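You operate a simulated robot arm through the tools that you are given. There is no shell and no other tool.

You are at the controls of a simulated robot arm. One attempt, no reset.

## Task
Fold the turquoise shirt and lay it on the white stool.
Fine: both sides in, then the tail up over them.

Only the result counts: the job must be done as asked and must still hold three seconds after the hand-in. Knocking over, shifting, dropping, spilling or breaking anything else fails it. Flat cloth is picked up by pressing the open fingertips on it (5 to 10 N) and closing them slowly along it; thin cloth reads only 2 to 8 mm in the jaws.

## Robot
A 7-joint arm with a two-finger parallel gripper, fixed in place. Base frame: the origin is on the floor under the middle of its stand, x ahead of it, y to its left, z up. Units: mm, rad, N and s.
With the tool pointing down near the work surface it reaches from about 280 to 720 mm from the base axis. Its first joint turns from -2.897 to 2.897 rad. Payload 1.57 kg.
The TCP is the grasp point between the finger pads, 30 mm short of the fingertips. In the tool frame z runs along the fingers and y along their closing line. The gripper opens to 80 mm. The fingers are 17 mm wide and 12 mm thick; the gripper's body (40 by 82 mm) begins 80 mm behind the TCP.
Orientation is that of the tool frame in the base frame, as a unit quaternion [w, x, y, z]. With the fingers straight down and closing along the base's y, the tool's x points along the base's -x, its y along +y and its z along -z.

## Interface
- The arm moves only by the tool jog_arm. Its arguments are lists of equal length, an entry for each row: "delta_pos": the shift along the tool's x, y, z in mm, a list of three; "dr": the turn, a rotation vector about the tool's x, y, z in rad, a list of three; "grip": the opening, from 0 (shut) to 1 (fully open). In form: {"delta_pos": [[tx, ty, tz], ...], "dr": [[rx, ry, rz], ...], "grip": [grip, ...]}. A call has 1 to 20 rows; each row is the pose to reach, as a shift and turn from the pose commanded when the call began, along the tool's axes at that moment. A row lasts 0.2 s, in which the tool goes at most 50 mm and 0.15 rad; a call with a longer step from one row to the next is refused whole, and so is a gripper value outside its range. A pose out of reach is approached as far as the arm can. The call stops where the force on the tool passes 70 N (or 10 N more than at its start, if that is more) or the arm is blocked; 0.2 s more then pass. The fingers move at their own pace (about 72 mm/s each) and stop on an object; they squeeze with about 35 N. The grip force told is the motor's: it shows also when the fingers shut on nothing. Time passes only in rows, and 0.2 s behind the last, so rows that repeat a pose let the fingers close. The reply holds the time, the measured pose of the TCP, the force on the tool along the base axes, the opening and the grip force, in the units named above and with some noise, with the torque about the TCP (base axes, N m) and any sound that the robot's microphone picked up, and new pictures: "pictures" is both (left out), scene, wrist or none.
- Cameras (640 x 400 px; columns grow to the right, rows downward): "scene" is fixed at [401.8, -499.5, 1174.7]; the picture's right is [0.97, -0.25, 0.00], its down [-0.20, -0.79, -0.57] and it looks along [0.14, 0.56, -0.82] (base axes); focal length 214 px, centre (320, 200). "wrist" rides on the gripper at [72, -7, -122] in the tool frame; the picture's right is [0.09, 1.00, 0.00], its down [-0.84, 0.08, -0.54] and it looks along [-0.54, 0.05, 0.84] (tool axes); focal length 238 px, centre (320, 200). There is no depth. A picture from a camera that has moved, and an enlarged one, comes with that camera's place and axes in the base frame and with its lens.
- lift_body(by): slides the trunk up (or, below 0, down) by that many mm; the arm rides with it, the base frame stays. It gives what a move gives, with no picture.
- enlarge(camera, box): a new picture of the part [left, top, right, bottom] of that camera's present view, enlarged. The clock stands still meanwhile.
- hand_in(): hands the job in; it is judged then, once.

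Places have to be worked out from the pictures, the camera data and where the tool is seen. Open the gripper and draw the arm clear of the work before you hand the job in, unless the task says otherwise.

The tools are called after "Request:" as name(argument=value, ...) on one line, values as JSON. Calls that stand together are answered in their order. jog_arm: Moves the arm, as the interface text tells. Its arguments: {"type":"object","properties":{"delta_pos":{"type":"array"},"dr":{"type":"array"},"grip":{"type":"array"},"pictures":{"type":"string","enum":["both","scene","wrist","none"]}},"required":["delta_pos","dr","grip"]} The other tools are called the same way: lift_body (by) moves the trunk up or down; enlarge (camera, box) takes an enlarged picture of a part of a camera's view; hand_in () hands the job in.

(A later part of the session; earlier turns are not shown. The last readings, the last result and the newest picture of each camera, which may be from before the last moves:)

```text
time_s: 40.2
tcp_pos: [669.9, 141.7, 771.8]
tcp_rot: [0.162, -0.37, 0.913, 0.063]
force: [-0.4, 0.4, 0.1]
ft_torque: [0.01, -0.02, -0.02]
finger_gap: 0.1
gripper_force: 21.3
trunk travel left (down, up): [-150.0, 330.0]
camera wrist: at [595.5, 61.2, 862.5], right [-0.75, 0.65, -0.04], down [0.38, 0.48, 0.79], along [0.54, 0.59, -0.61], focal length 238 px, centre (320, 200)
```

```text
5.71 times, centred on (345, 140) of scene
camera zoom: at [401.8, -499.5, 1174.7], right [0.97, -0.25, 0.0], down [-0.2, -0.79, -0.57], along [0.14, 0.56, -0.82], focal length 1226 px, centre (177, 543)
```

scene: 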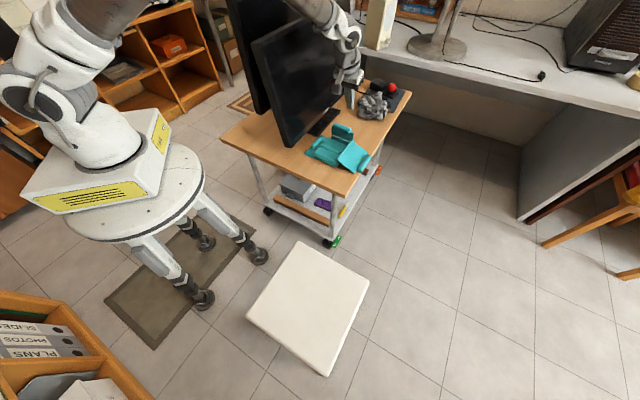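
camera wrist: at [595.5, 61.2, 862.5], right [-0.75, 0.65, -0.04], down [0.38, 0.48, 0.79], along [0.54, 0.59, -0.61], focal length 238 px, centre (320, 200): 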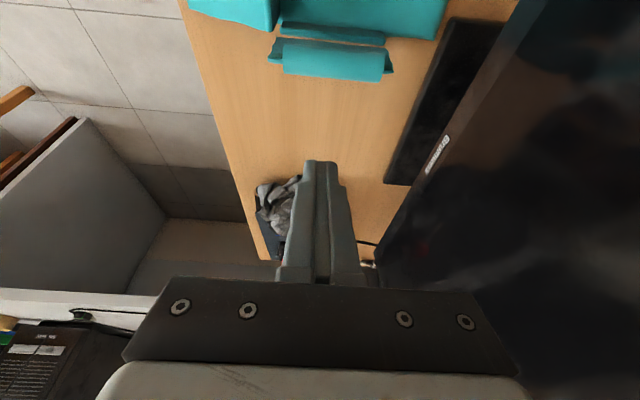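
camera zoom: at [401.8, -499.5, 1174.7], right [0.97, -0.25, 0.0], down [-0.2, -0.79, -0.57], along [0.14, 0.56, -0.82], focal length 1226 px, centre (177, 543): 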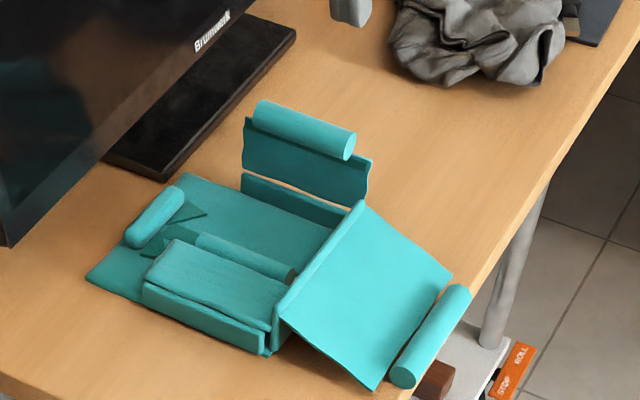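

The flap stands by itself and my closed fingers are above its outer side. I'll lower the tips to roll height and push inward about 45 mm to tip it past vertical.

Request:
jog_arm(delta_pos=[[7, 0, 19], [14, 0, 38], [20.5, 0, 56], [29.9, 0, 52.8], [39.3, 0, 49.4], [48.6, 0, 46], [55.7, 0, 43.5], [62.7, 0, 40.8], [62.7, 0, 40.8]], dr=[[0, 0, 0], [0, 0, 0], [0, 0, 0], [0, 0, 0], [0, 0, 0], [0, 0, 0], [0, 0, 0], [0, 0, 0], [0, 0, 0]], grip=[0, 0, 0, 0, 0, 0, 0, 0, 0])

Request:
enlarge(camera="wrist", box=[180, 40, 460, 215])

Request:
enlarge(camera="scene", box=[295, 105, 395, 175])

```text
time_s: 42.2
tcp_pos: [635.4, 110.0, 713.2]
tcp_rot: [0.16, -0.37, 0.913, 0.063]
force: [1.0, -0.9, -0.3]
ft_torque: [0.04, 0.03, 0.01]
finger_gap: 0.2
gripper_force: 21.5
trunk travel left (down, up): [-150.0, 330.0]
camera wrist: at [561.4, 29.0, 803.5], right [-0.76, 0.65, -0.04], down [0.38, 0.48, 0.79], along [0.54, 0.59, -0.61], focal length 238 px, centre (320, 200)
```

scene: 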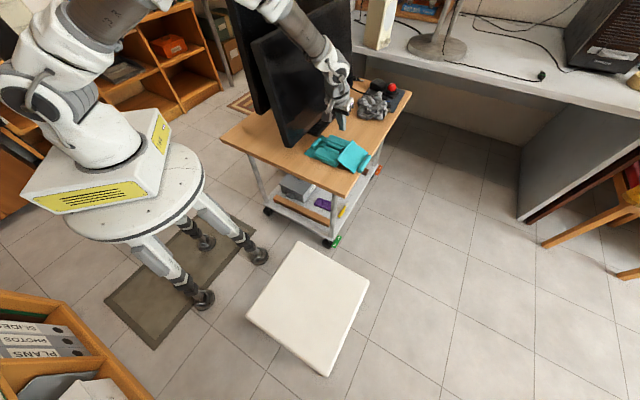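
wrist: 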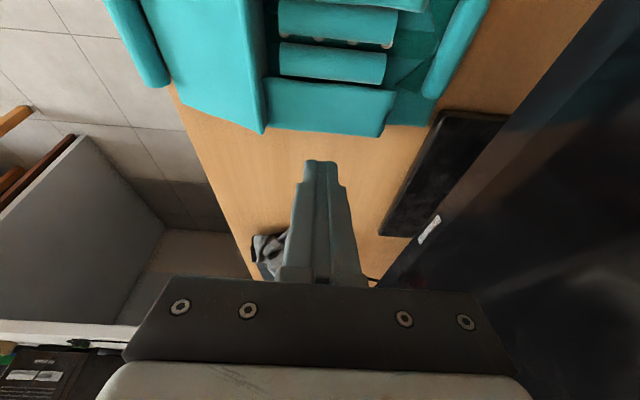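

```text
2.29 times, centred on (320, 128) of wrist
camera zoom: at [561.4, 29.0, 803.5], right [-0.76, 0.65, -0.04], down [0.38, 0.48, 0.79], along [0.54, 0.59, -0.61], focal length 545 px, centre (320, 366)
```

zoom: 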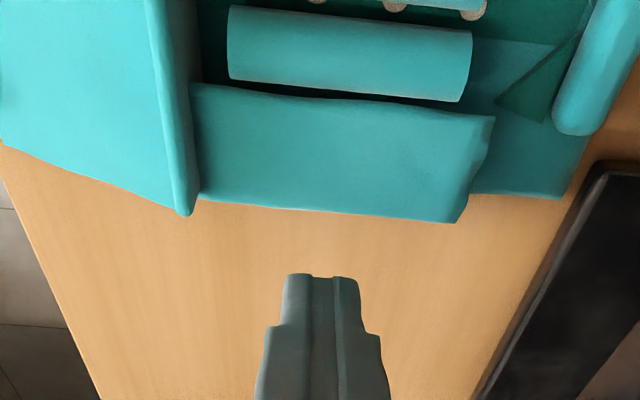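

```text
5.71 times, centred on (345, 140) of scene
camera zoom: at [401.8, -499.5, 1174.7], right [0.97, -0.25, 0.0], down [-0.2, -0.79, -0.57], along [0.14, 0.56, -0.82], focal length 1226 px, centre (177, 543)
```

zoom: 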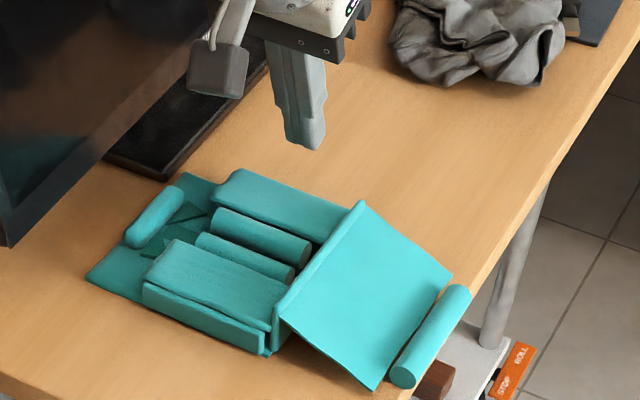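

Both sides are now folded in. I'll rise clear, bring the tool upright again and move over the tail for a good look at it.

Request:
jog_arm(delta_pos=[[-9, 0, -25], [-18, 0, -50], [-27, 0, -75], [-8, -20, -85], [12, -40, -92], [31, -58, -100], [50, -76, -108], [68.5, -94, -117], [68.5, -94, -117]], dr=[[0, 0, 0], [0, 0, 0], [0, 0, 0], [0, 0.07, 0], [0, 0.14, 0], [0, 0.21, 0], [0, 0.28, 0], [0, 0.349, 0], [0, 0.349, 0]], grip=[0, 0, 0, 0, 0, 0, 0, 0, 0])

Request:
enlarge(camera="wrist", box=[180, 0, 500, 200])

Request:
enlarge(camera="scene", box=[300, 125, 380, 180])

```text
time_s: 44.2
tcp_pos: [627.0, -32.1, 799.5]
tcp_rot: [0.001, -0.375, 0.927, -0.002]
force: [-0.5, 0.0, 0.8]
ft_torque: [-0.01, -0.03, -0.04]
finger_gap: 0.0
gripper_force: 21.2
trunk travel left (down, up): [-150.0, 330.0]
camera wrist: at [578.9, -85.8, 922.7], right [-0.76, 0.65, -0.01], down [0.55, 0.64, 0.54], along [0.35, 0.41, -0.84], focal length 238 px, centre (320, 200)
```

scene: 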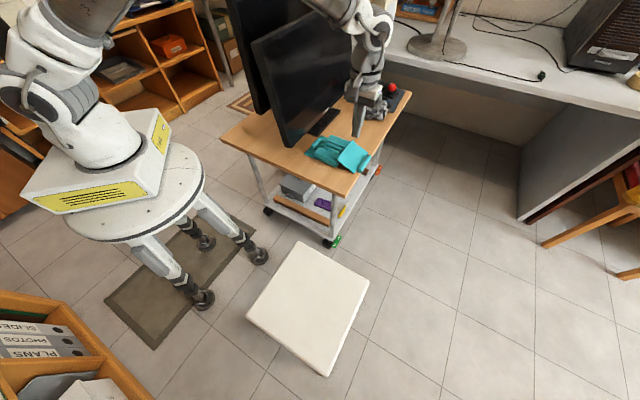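
wrist: 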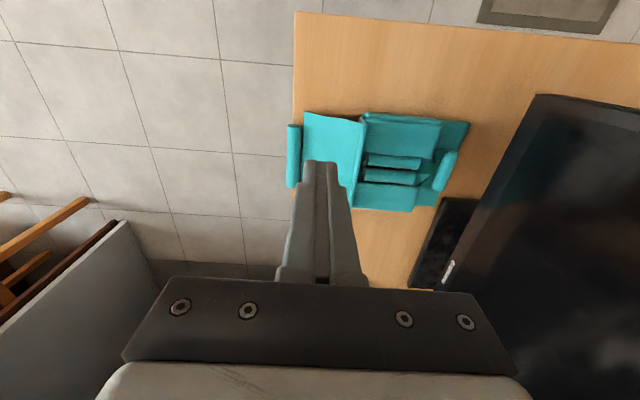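

```text
2.00 times, centred on (340, 100) of wrist
camera zoom: at [578.9, -85.8, 922.7], right [-0.76, 0.65, -0.01], down [0.55, 0.64, 0.54], along [0.35, 0.41, -0.84], focal length 477 px, centre (280, 400)
```

zoom: 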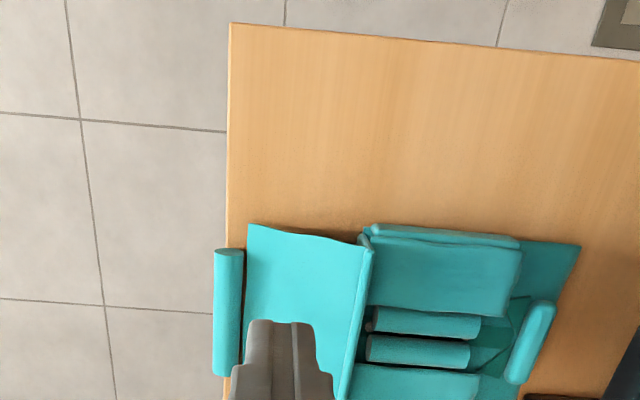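

```text
7.27 times, centred on (340, 152) of scene
camera zoom: at [401.8, -499.5, 1174.7], right [0.97, -0.25, 0.0], down [-0.2, -0.79, -0.57], along [0.14, 0.56, -0.82], focal length 1560 px, centre (174, 546)
```

zoom: 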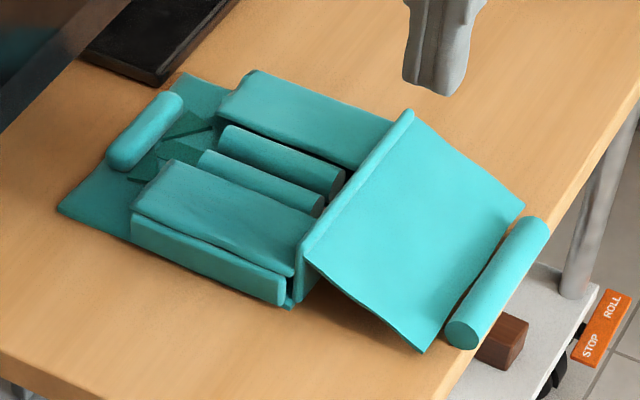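

Both sides are lying neatly in. The tail roll's centre is near (686, -14, 630), right over the table edge, and its hinge is high (z≈665). I'll tilt the tool so the outer finger hangs lower, outside the table edge, and prepare a pinch across the roll.

Request:
jog_arm(delta_pos=[[-3, -11, 7], [-6, -22, 14], [-9, -33, 22], [-11.3, -42.9, 29.5], [-11.3, -42.9, 29.5]], dr=[[-0.114, 0, 0], [-0.227, 0, 0], [-0.34, 0, 0], [-0.454, 0, 0], [-0.454, 0, 0]], grip=[0.2, 0.4, 0.5, 0.5, 0.5], pictures="none")

```text
time_s: 45.4
tcp_pos: [649.1, -52.5, 774.1]
tcp_rot: [-0.078, -0.367, 0.907, 0.194]
force: [-0.1, 0.2, 0.0]
ft_torque: [-0.01, 0.04, -0.01]
finger_gap: 39.7
gripper_force: 0.0
out of reach, approached as far as the arm can: row 4, 5
trunk travel left (down, up): [-150.0, 330.0]
```

That lean is beyond the arm's reach, so I'll change the approach. The tail panel slopes from its high hinge down to the roll and leaves a hollow below it, open at the side facing the robot. I'll bring the hand back, then pitch it to slide the closed fingertips under that edge from the robot side and sweep the tail up and over.

Request:
jog_arm(delta_pos=[[15, 9, 4], [31, 19, 11], [47, 29, 18], [62, 38, 25], [78, 47, 32], [93, 56.5, 38.6], [93, 56.5, 38.6]], dr=[[0.05, 0, 0], [0.13, 0, 0], [0.21, 0, 0], [0.29, 0, 0], [0.37, 0, 0], [0.454, 0, 0], [0.454, 0, 0]], grip=[0.4, 0.2, 0, 0, 0, 0, 0], pictures="none")

```text
time_s: 47.0
tcp_pos: [533.5, -70.1, 765.7]
tcp_rot: [0.0, -0.375, 0.927, -0.003]
force: [-0.1, -0.5, 0.9]
ft_torque: [0.02, 0.01, 0.02]
finger_gap: 0.0
gripper_force: 21.0
trunk travel left (down, up): [-150.0, 330.0]
```

The hand is upright and clear at (534, -70, 766). Next I'll pitch it about 65° so the closed fingers point outward along the tail's hinge line, staying well above the table.

Request:
jog_arm(delta_pos=[[0, -2, 0], [0, -4, 0], [0, -6, 0], [0, -8, 0], [0, -10, 0], [0, -12, 0], [0, -13, 0], [0, -13, 0], [0, -13, 0]], dr=[[0, -0.142, 0], [0, -0.284, 0], [0, -0.426, 0], [0, -0.568, 0], [0, -0.71, 0], [0, -0.852, 0], [0, -0.994, 0], [0, -1.134, 0], [0, -1.134, 0]], grip=[0, 0, 0, 0, 0, 0, 0, 0, 0])

Request:
enlarge(camera="scene", box=[220, 60, 400, 210])

Request:
enlarge(camera="wrist", box=[120, 0, 520, 250])

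```text
time_s: 49.0
tcp_pos: [542.3, -78.7, 763.9]
tcp_rot: [0.499, -0.318, 0.781, 0.199]
force: [-0.2, -0.1, -0.6]
ft_torque: [-0.02, -0.08, -0.02]
finger_gap: 0.2
gripper_force: 21.8
trunk travel left (down, up): [-150.0, 330.0]
camera wrist: at [446.6, -181.2, 751.4], right [-0.72, 0.69, -0.09], down [-0.16, -0.04, 0.99], along [0.68, 0.72, 0.13], focal length 238 px, centre (320, 200)
```

scene: 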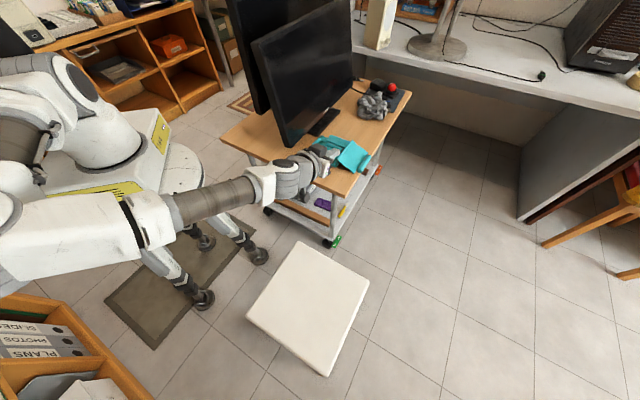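
wrist: 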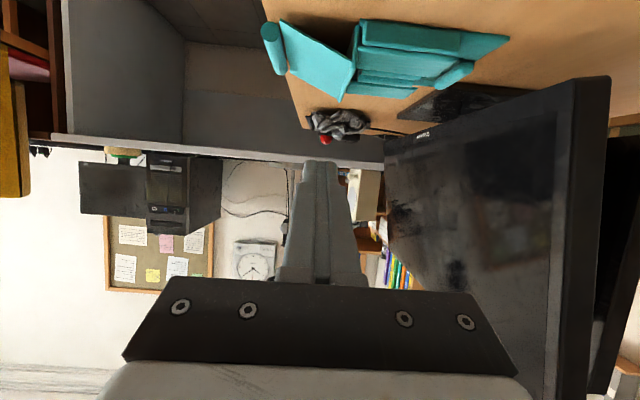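

```text
2.67 times, centred on (310, 135) of scene
camera zoom: at [401.8, -499.5, 1174.7], right [0.97, -0.25, 0.0], down [-0.2, -0.79, -0.57], along [0.14, 0.56, -0.82], focal length 572 px, centre (347, 373)
```

zoom: 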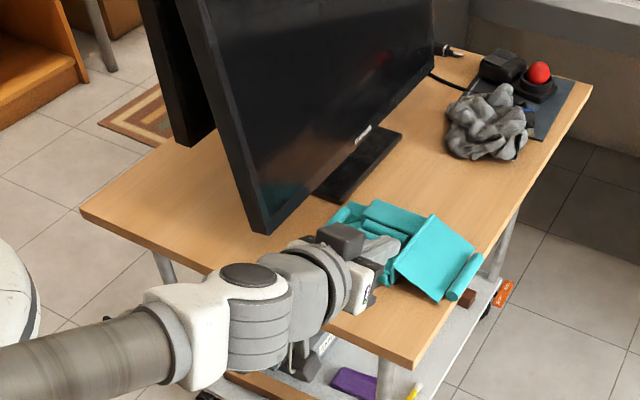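

```text
1.60 times, centred on (320, 125) of wrist
camera zoom: at [446.6, -181.2, 751.4], right [-0.72, 0.69, -0.09], down [-0.16, -0.04, 0.99], along [0.68, 0.72, 0.13], focal length 381 px, centre (320, 320)
```

zoom: 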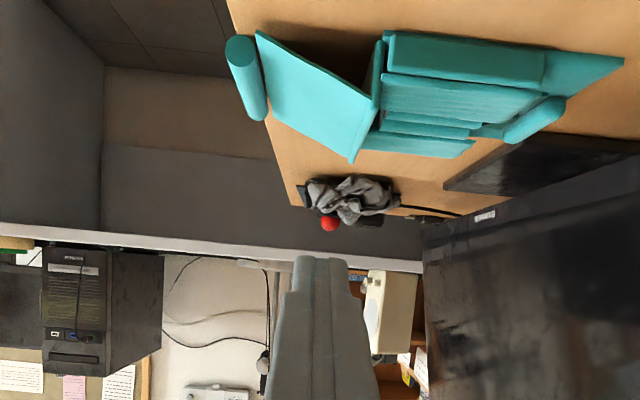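

The fingers now point outward under 65° of pitch, and the wrist camera looks straight into the hollow beneath the tail. I'll come down in front of that opening, stopping short of the shirt.

Request:
jog_arm(delta_pos=[[16, 0, 13], [32, 0, 26], [48.5, 0.4, 39], [65, 0.6, 52], [81, 0.8, 65.4], [81, 0.8, 65.4]], dr=[[0, 0, 0], [0, 0, 0], [0, 0, 0], [0, 0, 0], [0, 0, 0], [0, 0, 0]], grip=[0, 0, 0, 0, 0, 0])

Request:
enlarge(camera="scene", box=[290, 120, 390, 200])

Request:
enlarge(camera="wrist", box=[180, 60, 460, 235])

```text
time_s: 50.4
tcp_pos: [561.3, -60.7, 662.7]
tcp_rot: [0.499, -0.318, 0.781, 0.199]
force: [0.3, -0.1, -0.1]
ft_torque: [0.01, -0.03, 0.01]
finger_gap: 0.0
gripper_force: 21.2
trunk travel left (down, up): [-150.0, 330.0]
camera wrist: at [464.4, -163.3, 650.9], right [-0.72, 0.69, -0.09], down [-0.16, -0.03, 0.99], along [0.68, 0.73, 0.13], focal length 238 px, centre (320, 200)
```

scene: 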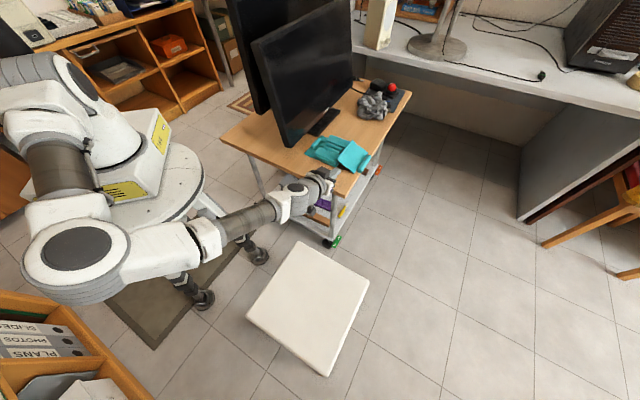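
wrist: 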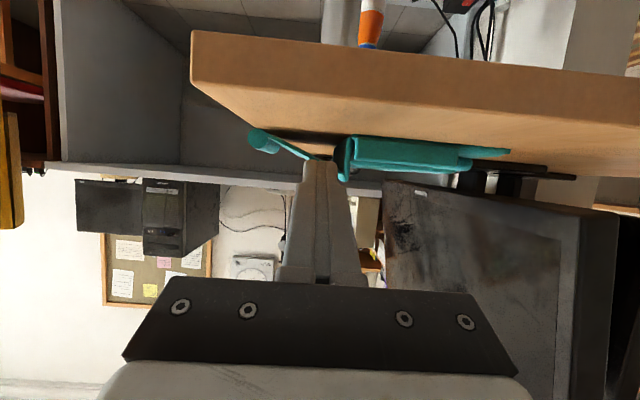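

```text
5.00 times, centred on (340, 160) of scene
camera zoom: at [401.8, -499.5, 1174.7], right [0.97, -0.25, 0.0], down [-0.2, -0.79, -0.57], along [0.14, 0.56, -0.82], focal length 1072 px, centre (220, 400)
```

zoom: 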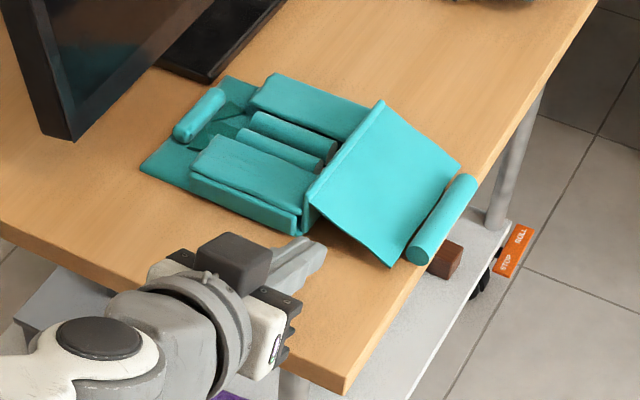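

```text
2.29 times, centred on (320, 148) of wrist
camera zoom: at [464.4, -163.3, 650.9], right [-0.72, 0.69, -0.09], down [-0.16, -0.03, 0.99], along [0.68, 0.73, 0.13], focal length 545 px, centre (320, 320)
```

zoom: 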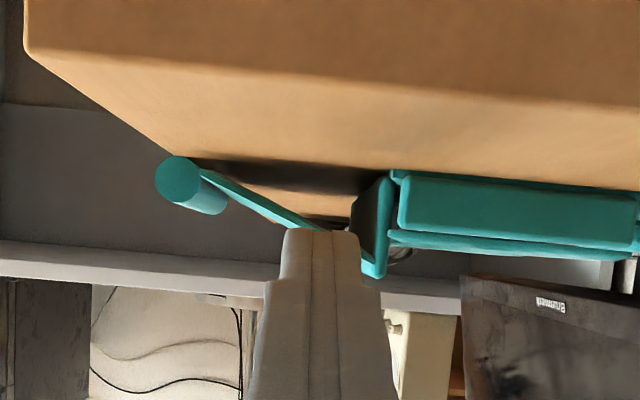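

I can see the triangular hollow clearly: ridge top near z≈659 at m≈420, and panel about 648 high above where I want to enter. A single finger fits better than the closed pair, so I'll open the jaws wide and shift sideways. That puts only the inner finger in front of the hollow, with the other one out beyond the table edge.

Request:
jog_arm(delta_pos=[[2, -8, -4.5], [4.2, -16, -9.1], [4.2, -28, -9.1], [4.2, -38, -9.1], [4.2, -46, -9.1], [10, -46, -6], [16, -46, -3.5], [22.3, -46, -0.7], [22.3, -46, -0.7]], dr=[[0, 0, 0], [0, 0, 0], [0, 0, 0], [0, 0, 0], [0, 0, 0], [0, 0, 0], [0, 0, 0], [0, 0, 0], [0, 0, 0]], grip=[0, 0.2, 0.5, 0.8, 1, 1, 1, 1, 1])

Request:
enlarge(camera="wrist", box=[180, 60, 460, 235])

Request:
enlarge(camera="scene", box=[290, 120, 390, 200])

```text
time_s: 52.4
tcp_pos: [587.0, -100.4, 641.1]
tcp_rot: [0.498, -0.318, 0.782, 0.199]
force: [0.0, 0.1, 0.0]
ft_torque: [0.01, -0.03, -0.02]
finger_gap: 80.2
gripper_force: 0.0
trunk travel left (down, up): [-150.0, 330.0]
camera wrist: at [489.4, -203.1, 629.7], right [-0.72, 0.69, -0.09], down [-0.16, -0.04, 0.99], along [0.68, 0.73, 0.13], focal length 238 px, centre (320, 200)
```

scene: 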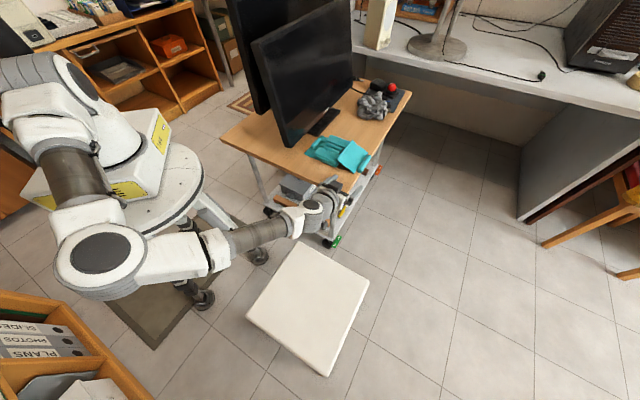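
wrist: 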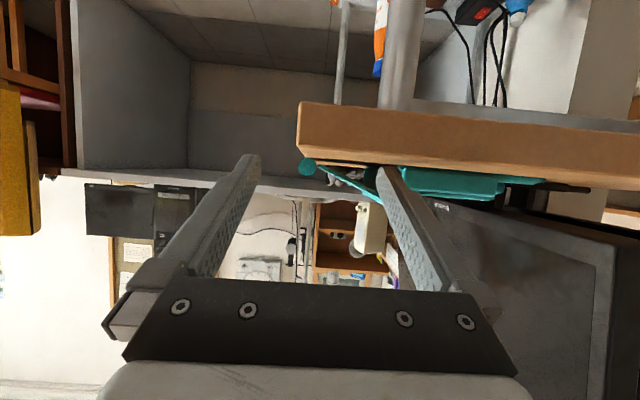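

```text
2.29 times, centred on (320, 148) of wrist
camera zoom: at [489.4, -203.1, 629.7], right [-0.72, 0.69, -0.09], down [-0.16, -0.04, 0.99], along [0.68, 0.73, 0.13], focal length 545 px, centre (320, 320)
```

zoom: 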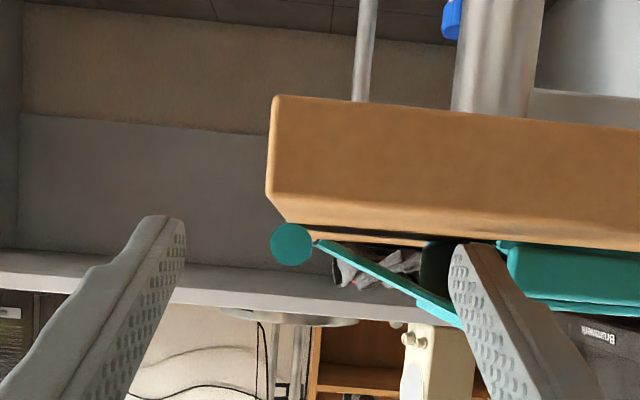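

```text
5.00 times, centred on (340, 160) of scene
camera zoom: at [401.8, -499.5, 1174.7], right [0.97, -0.25, 0.0], down [-0.2, -0.79, -0.57], along [0.14, 0.56, -0.82], focal length 1072 px, centre (220, 400)
```

zoom: 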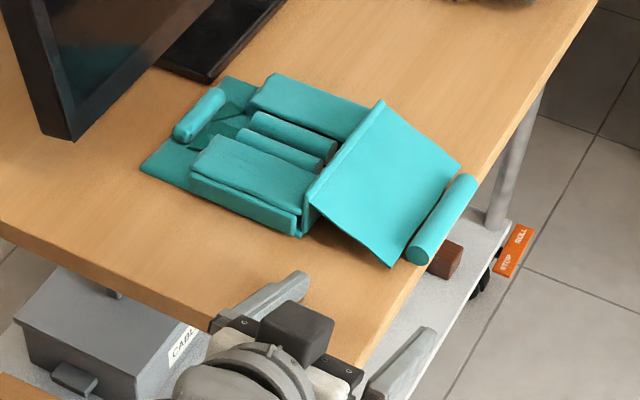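

The view is now edge-on: the inner finger (m≈440) lines up with the hollow between the wall and the roll, with about 2 mm of clearance above and below. I'll slide it in 45 mm and watch the force.

Request:
jog_arm(delta_pos=[[-4.2, 0, 8.1], [-8.3, 0, 16.2], [-12.4, 0, 24.3], [-16.2, 0, 32.3], [-19.9, 0, 40.3], [-19.9, 0, 40.3]], dr=[[0, 0, 0], [0, 0, 0], [0, 0, 0], [0, 0, 0], [0, 0, 0], [0, 0, 0]], grip=[1, 1, 1, 1, 1, 1])

Request:
enlarge(camera="wrist", box=[240, 80, 460, 235])

Request:
enlarge(camera="scene", box=[300, 130, 380, 190])

```text
time_s: 53.8
tcp_pos: [617.6, -69.1, 644.0]
tcp_rot: [0.499, -0.318, 0.781, 0.2]
force: [-0.5, -0.3, -0.7]
ft_torque: [0.0, 0.03, 0.01]
finger_gap: 79.9
gripper_force: 0.0
trunk travel left (down, up): [-150.0, 330.0]
camera wrist: at [520.9, -171.6, 631.5], right [-0.72, 0.69, -0.09], down [-0.16, -0.04, 0.99], along [0.68, 0.72, 0.13], focal length 238 px, centre (320, 200)
```

scene: 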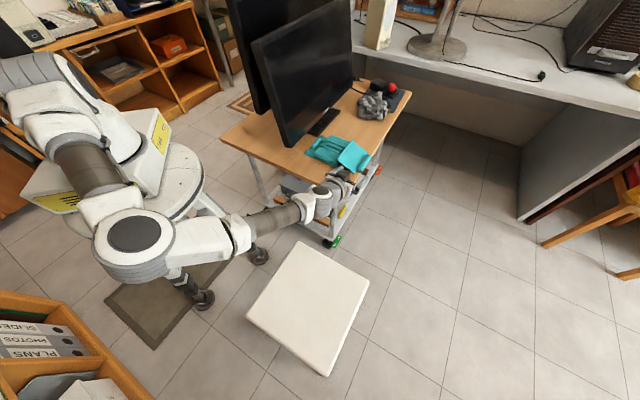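
wrist: 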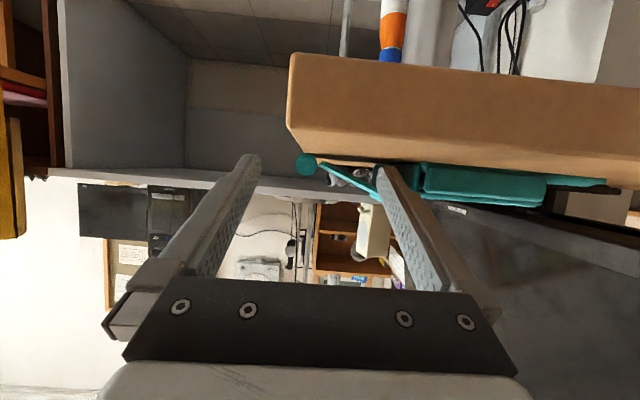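

```text
2.58 times, centred on (350, 158) of wrist
camera zoom: at [520.9, -171.6, 631.5], right [-0.72, 0.69, -0.09], down [-0.16, -0.04, 0.99], along [0.68, 0.72, 0.13], focal length 615 px, centre (243, 310)
```

zoom: 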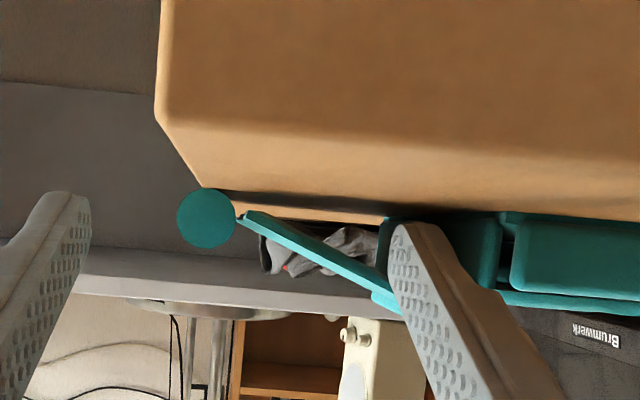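

```text
6.67 times, centred on (340, 160) of scene
camera zoom: at [401.8, -499.5, 1174.7], right [0.97, -0.25, 0.0], down [-0.2, -0.79, -0.57], along [0.14, 0.56, -0.82], focal length 1430 px, centre (187, 467)
```

zoom: 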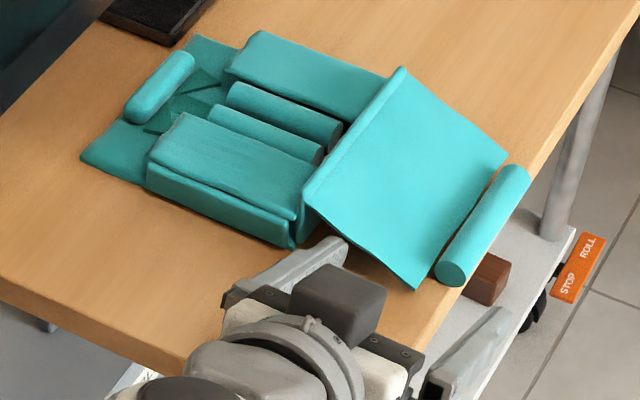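

No force: the finger is at the opening, but its tip has only just reached the panel's edge. I'll push 15 mm deeper and 2 mm lower.

Request:
jog_arm(delta_pos=[[0, 0, 4], [-1.5, 0, 8], [-3, 0, 11], [-4.5, 0, 14.4], [-4.5, 0, 14.4]], dr=[[0, 0, 0], [0, 0, 0], [0, 0, 0], [0, 0, 0], [0, 0, 0]], grip=[1, 1, 1, 1, 1])

Request:
enlarge(camera="wrist", box=[240, 80, 460, 235])

Request:
enlarge(camera="scene", box=[320, 140, 370, 180])

```text
time_s: 55.0
tcp_pos: [629.1, -58.9, 642.8]
tcp_rot: [0.498, -0.318, 0.782, 0.199]
force: [-0.3, 0.2, 0.2]
ft_torque: [0.01, 0.01, 0.03]
finger_gap: 79.8
gripper_force: 0.0
trunk travel left (down, up): [-150.0, 330.0]
camera wrist: at [531.8, -161.3, 630.5], right [-0.72, 0.69, -0.09], down [-0.16, -0.04, 0.99], along [0.68, 0.72, 0.13], focal length 238 px, centre (320, 200)
```

scene: 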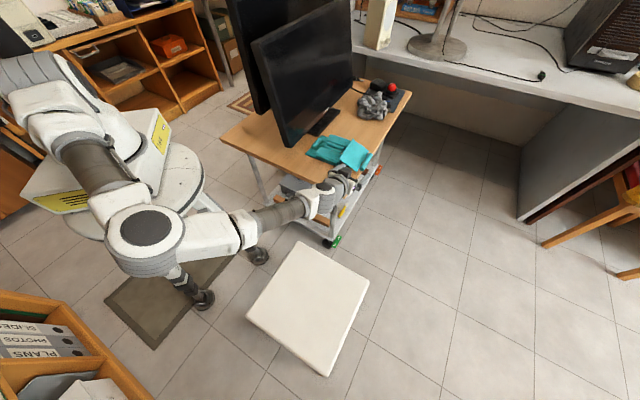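
wrist: 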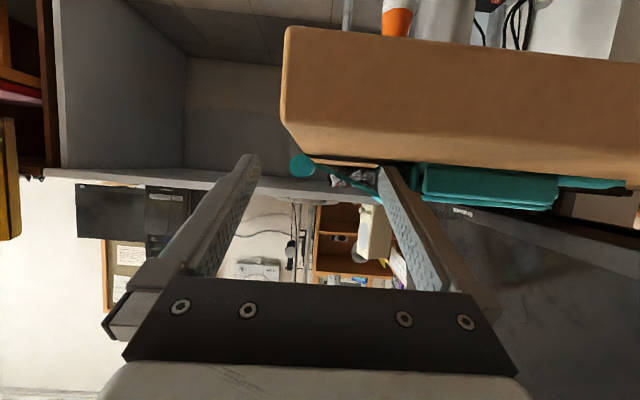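

```text
2.58 times, centred on (350, 158) of wrist
camera zoom: at [531.8, -161.3, 630.5], right [-0.72, 0.69, -0.09], down [-0.16, -0.04, 0.99], along [0.68, 0.72, 0.13], focal length 615 px, centre (243, 310)
```

zoom: 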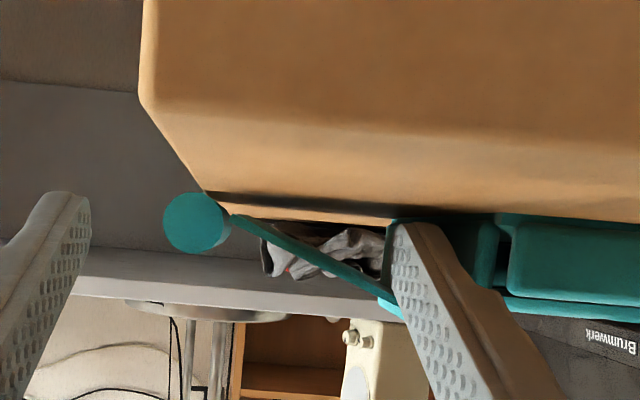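

```text
10.00 times, centred on (345, 160) of scene
camera zoom: at [401.8, -499.5, 1174.7], right [0.97, -0.25, 0.0], down [-0.2, -0.79, -0.57], along [0.14, 0.56, -0.82], focal length 2145 px, centre (70, 600)
```

zoom: 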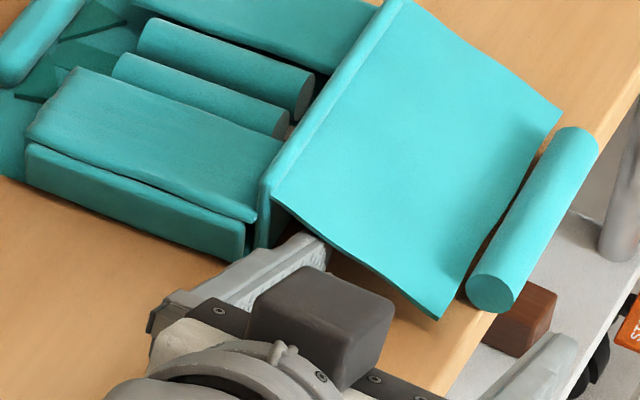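

The tip has gone in under the panel's edge without any contact force. I'll raise it 18 mm and see whether the tail lifts.

Request:
jog_arm(delta_pos=[[-3.6, 0, -1.7], [-7.2, 0, -3.4], [-10.9, 0, -5], [-14.5, 0, -6.7], [-16.3, 0, -7.6], [-16.3, 0, -7.6]], dr=[[0, 0, 0], [0, 0, 0], [0, 0, 0], [0, 0, 0], [0, 0, 0], [0, 0, 0]], grip=[1, 1, 1, 1, 1, 1])

Request:
enlarge(camera="wrist", box=[240, 80, 460, 235])

Request:
enlarge(camera="scene", box=[320, 135, 380, 180])

```text
time_s: 56.4
tcp_pos: [629.1, -59.1, 659.7]
tcp_rot: [0.498, -0.318, 0.782, 0.199]
force: [0.3, -1.0, -1.2]
ft_torque: [-0.02, -0.02, 0.0]
finger_gap: 79.7
gripper_force: 0.1
trunk travel left (down, up): [-150.0, 330.0]
camera wrist: at [531.7, -161.8, 647.9], right [-0.72, 0.69, -0.09], down [-0.15, -0.04, 0.99], along [0.68, 0.72, 0.13], focal length 238 px, centre (320, 200)
```

scene: 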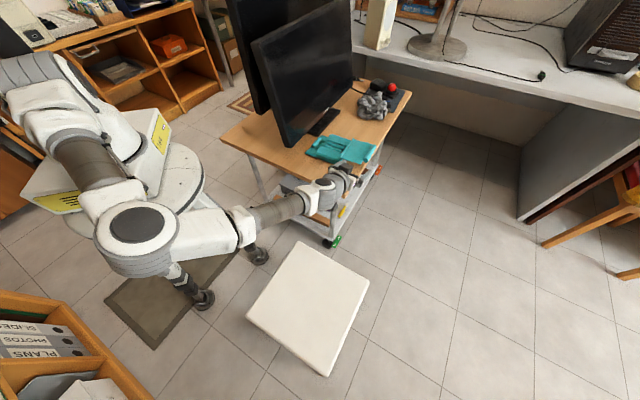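
wrist: 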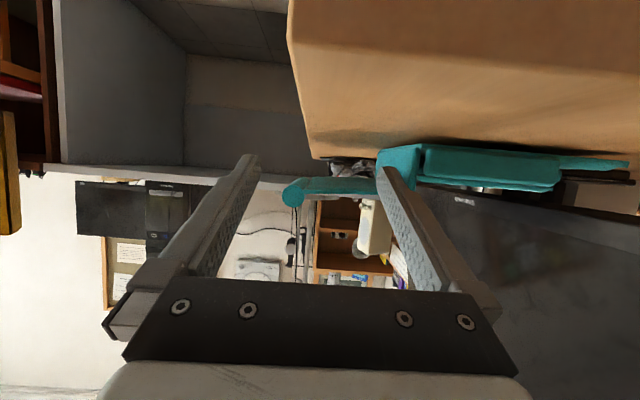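

```text
2.58 times, centred on (350, 158) of wrist
camera zoom: at [531.7, -161.8, 647.9], right [-0.72, 0.69, -0.09], down [-0.15, -0.04, 0.99], along [0.68, 0.72, 0.13], focal length 615 px, centre (243, 310)
```

zoom: 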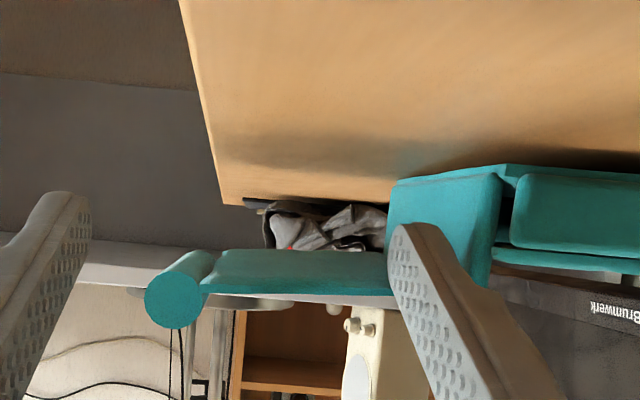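

```text
8.89 times, centred on (350, 158) of scene
camera zoom: at [401.8, -499.5, 1174.7], right [0.97, -0.25, 0.0], down [-0.2, -0.79, -0.57], along [0.14, 0.56, -0.82], focal length 1906 px, centre (53, 578)
```

zoom: 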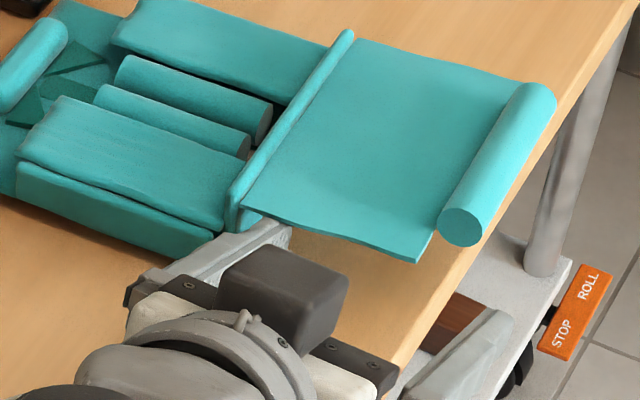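

It works: the tail panel is now level, with the roll lifted off the table. I'll slide a bit deeper and continue the sweep upward, bringing the tail toward vertical.

Request:
jog_arm(delta_pos=[[-5, 0, 4], [-10.5, 0, 8.3], [-16.8, 0, 5.4], [-21.5, 1, 3.3], [-25.9, 2, 1.2], [-30.5, 4, -1], [-35, 6, -3.1], [-35, 6, -3.1]], dr=[[0, 0, 0], [0, 0, 0], [0, 0, 0], [0, 0, 0], [0, 0, 0], [0, 0, 0], [0, 0, 0], [0, 0, 0]], grip=[1, 1, 1, 1, 1, 1, 1, 1])

Request:
enlarge(camera="wrist", box=[200, 60, 460, 240])

Request:
enlarge(camera="scene", box=[310, 125, 380, 175])

```text
time_s: 58.2
tcp_pos: [633.5, -46.3, 693.2]
tcp_rot: [0.498, -0.318, 0.782, 0.199]
force: [-0.7, -0.7, -0.2]
ft_torque: [-0.08, 0.0, 0.03]
finger_gap: 79.7
gripper_force: 0.0
trunk travel left (down, up): [-150.0, 330.0]
camera wrist: at [536.2, -148.1, 680.7], right [-0.72, 0.69, -0.09], down [-0.16, -0.04, 0.99], along [0.68, 0.72, 0.13], focal length 238 px, centre (320, 200)
```

scene: 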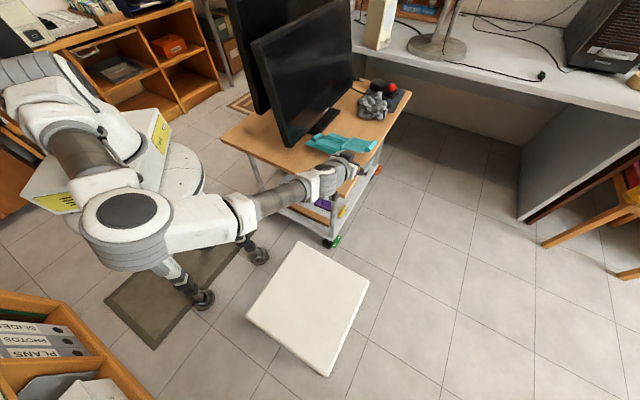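
wrist: 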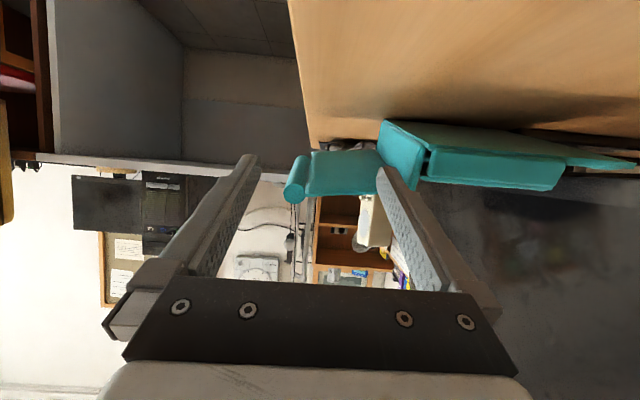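

```text
2.22 times, centred on (330, 150) of wrist
camera zoom: at [536.2, -148.1, 680.7], right [-0.72, 0.69, -0.09], down [-0.16, -0.04, 0.99], along [0.68, 0.72, 0.13], focal length 530 px, centre (298, 311)
```

zoom: 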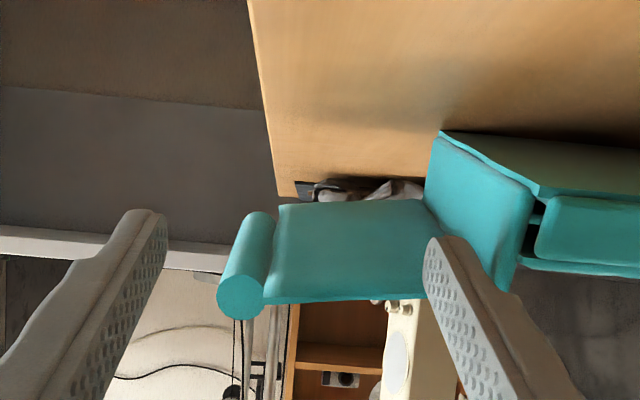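

```text
8.00 times, centred on (345, 150) of scene
camera zoom: at [401.8, -499.5, 1174.7], right [0.97, -0.25, 0.0], down [-0.2, -0.79, -0.57], along [0.14, 0.56, -0.82], focal length 1716 px, centre (120, 600)
```

zoom: 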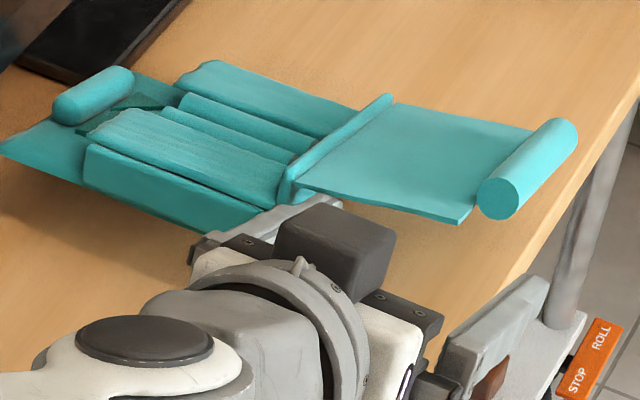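

The finger is too close to the hinge, so it's lifting the shirt body as well instead of just swinging the tail. I'll lower again to set the body down, then slide the finger outward under the panel toward the roll for better leverage.

Request:
jog_arm(delta_pos=[[6, 0, 2.8], [12, 0, 5.6], [18, 0, 8.4], [23.5, 0, 11], [23.5, -10, 11], [23.5, -20, 11], [23.5, -30, 11], [23.5, -38, 11], [23.5, -38, 11]], dr=[[0, 0, 0], [0, 0, 0], [0, 0, 0], [0, 0, 0], [0, 0, 0], [0, 0, 0], [0, 0, 0], [0, 0, 0], [0, 0, 0]], grip=[1, 1, 1, 1, 1, 1, 1, 1, 1])

Request:
enlarge(camera="wrist", box=[200, 60, 460, 240])

Request:
enlarge(camera="scene", box=[310, 125, 380, 175])

```text
time_s: 60.2
tcp_pos: [658.8, -72.7, 667.1]
tcp_rot: [0.499, -0.318, 0.781, 0.2]
force: [0.4, -0.5, -0.8]
ft_torque: [-0.03, -0.02, -0.02]
finger_gap: 80.0
gripper_force: 0.1
trunk travel left (down, up): [-150.0, 330.0]
camera wrist: at [562.7, -175.8, 654.3], right [-0.72, 0.69, -0.09], down [-0.16, -0.04, 0.99], along [0.68, 0.72, 0.13], focal length 238 px, centre (320, 200)
```

scene: 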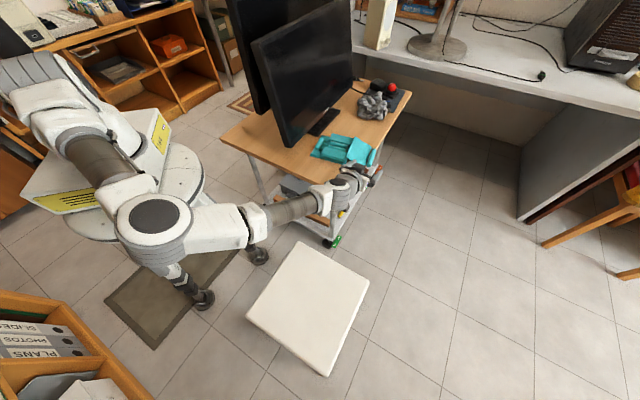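
wrist: 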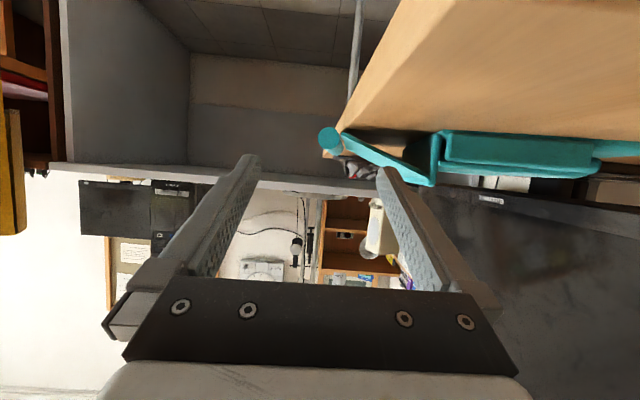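

```text
2.22 times, centred on (330, 150) of wrist
camera zoom: at [562.7, -175.8, 654.3], right [-0.72, 0.69, -0.09], down [-0.16, -0.04, 0.99], along [0.68, 0.72, 0.13], focal length 530 px, centre (298, 311)
```

zoom: 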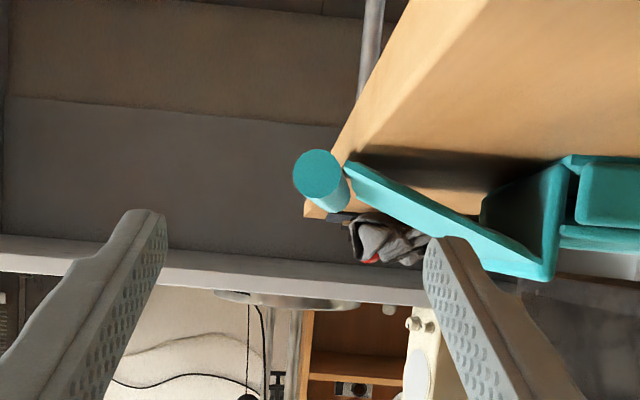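

```text
8.00 times, centred on (345, 150) of scene
camera zoom: at [401.8, -499.5, 1174.7], right [0.97, -0.25, 0.0], down [-0.2, -0.79, -0.57], along [0.14, 0.56, -0.82], focal length 1716 px, centre (120, 600)
```

zoom: 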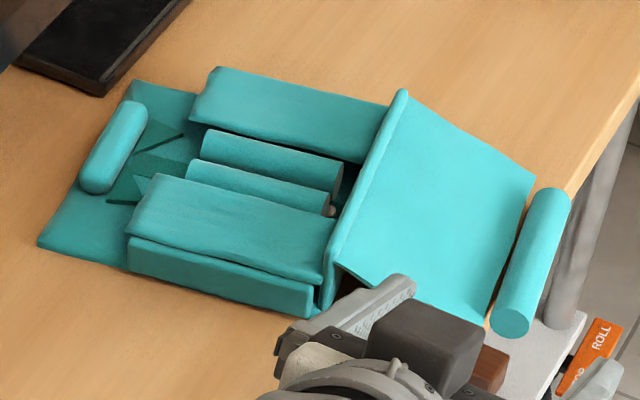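

The panel slipped off the finger and the shirt slid and turned a little: it's now about 10° rotated, and the near end of the tail roll overhangs the table edge. That overhang helps, because I can get under the roll itself from outside the edge. I'll back out, close the fingers and drop below roll level, beyond the edge and short of the roll.

Request:
jog_arm(delta_pos=[[0, 0, -12], [4, 0, -25], [8, 0, -36], [11.8, 0, -44], [11.8, 0, -44], [25, 0, -38], [40, 0, -31], [55, 0, -24], [68.3, 0, -17.8], [68.3, 0, -17.8]], dr=[[0, 0, 0], [0, 0, 0], [0, 0, 0], [0, 0, 0], [0, 0, 0], [0, 0, 0], [0, 0, 0], [0, 0, 0], [0, 0, 0], [0, 0, 0]], grip=[1, 1, 1, 0.6, 0.2, 0, 0, 0, 0, 0])

Request:
enlarge(camera="wrist", box=[200, 60, 460, 240])

Request:
enlarge(camera="scene", box=[310, 125, 390, 185])

```text
time_s: 62.4
tcp_pos: [627.2, -103.5, 611.8]
tcp_rot: [0.498, -0.318, 0.782, 0.2]
force: [-0.2, 0.7, -0.5]
ft_torque: [0.03, -0.03, -0.01]
finger_gap: 0.1
gripper_force: 21.6
trunk travel left (down, up): [-150.0, 330.0]
camera wrist: at [530.2, -207.2, 599.5], right [-0.72, 0.69, -0.09], down [-0.15, -0.04, 0.99], along [0.68, 0.73, 0.13], focal length 238 px, centre (320, 200)
```

scene: 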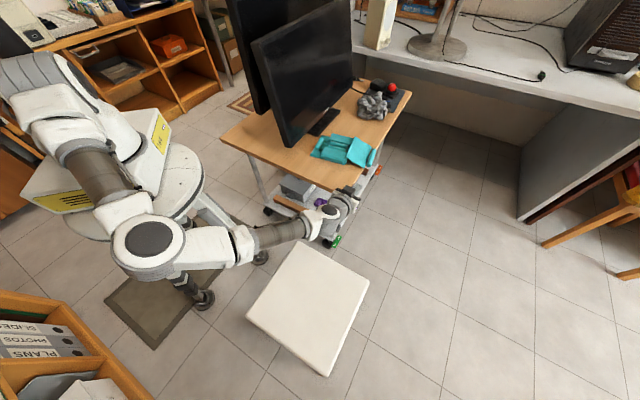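
wrist: 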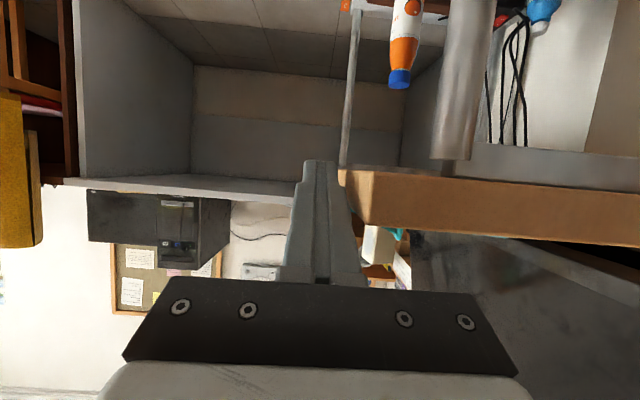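

```text
2.22 times, centred on (330, 150) of wrist
camera zoom: at [530.2, -207.2, 599.5], right [-0.72, 0.69, -0.09], down [-0.15, -0.04, 0.99], along [0.68, 0.73, 0.13], focal length 530 px, centre (298, 311)
```

zoom: 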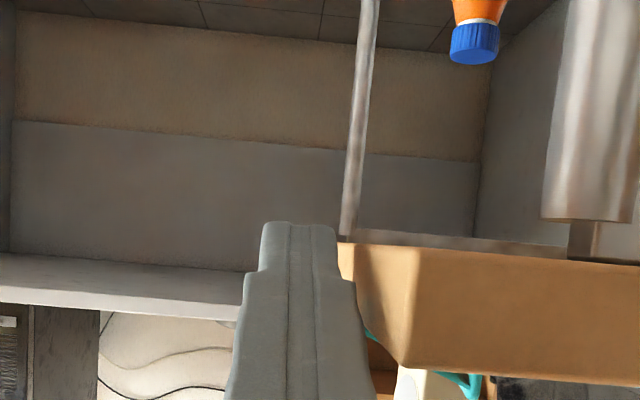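

```text
6.67 times, centred on (350, 155) of scene
camera zoom: at [401.8, -499.5, 1174.7], right [0.97, -0.25, 0.0], down [-0.2, -0.79, -0.57], along [0.14, 0.56, -0.82], focal length 1430 px, centre (120, 500)
```

zoom: 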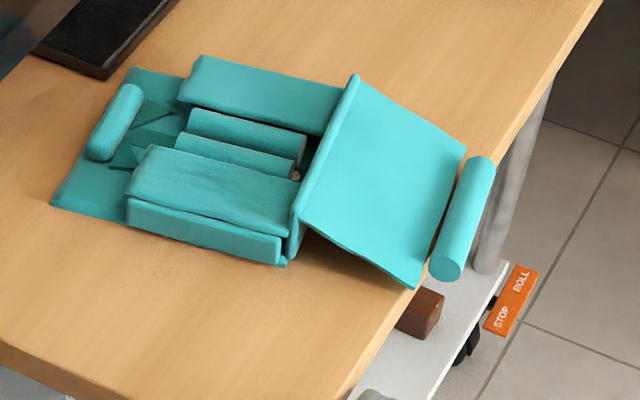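

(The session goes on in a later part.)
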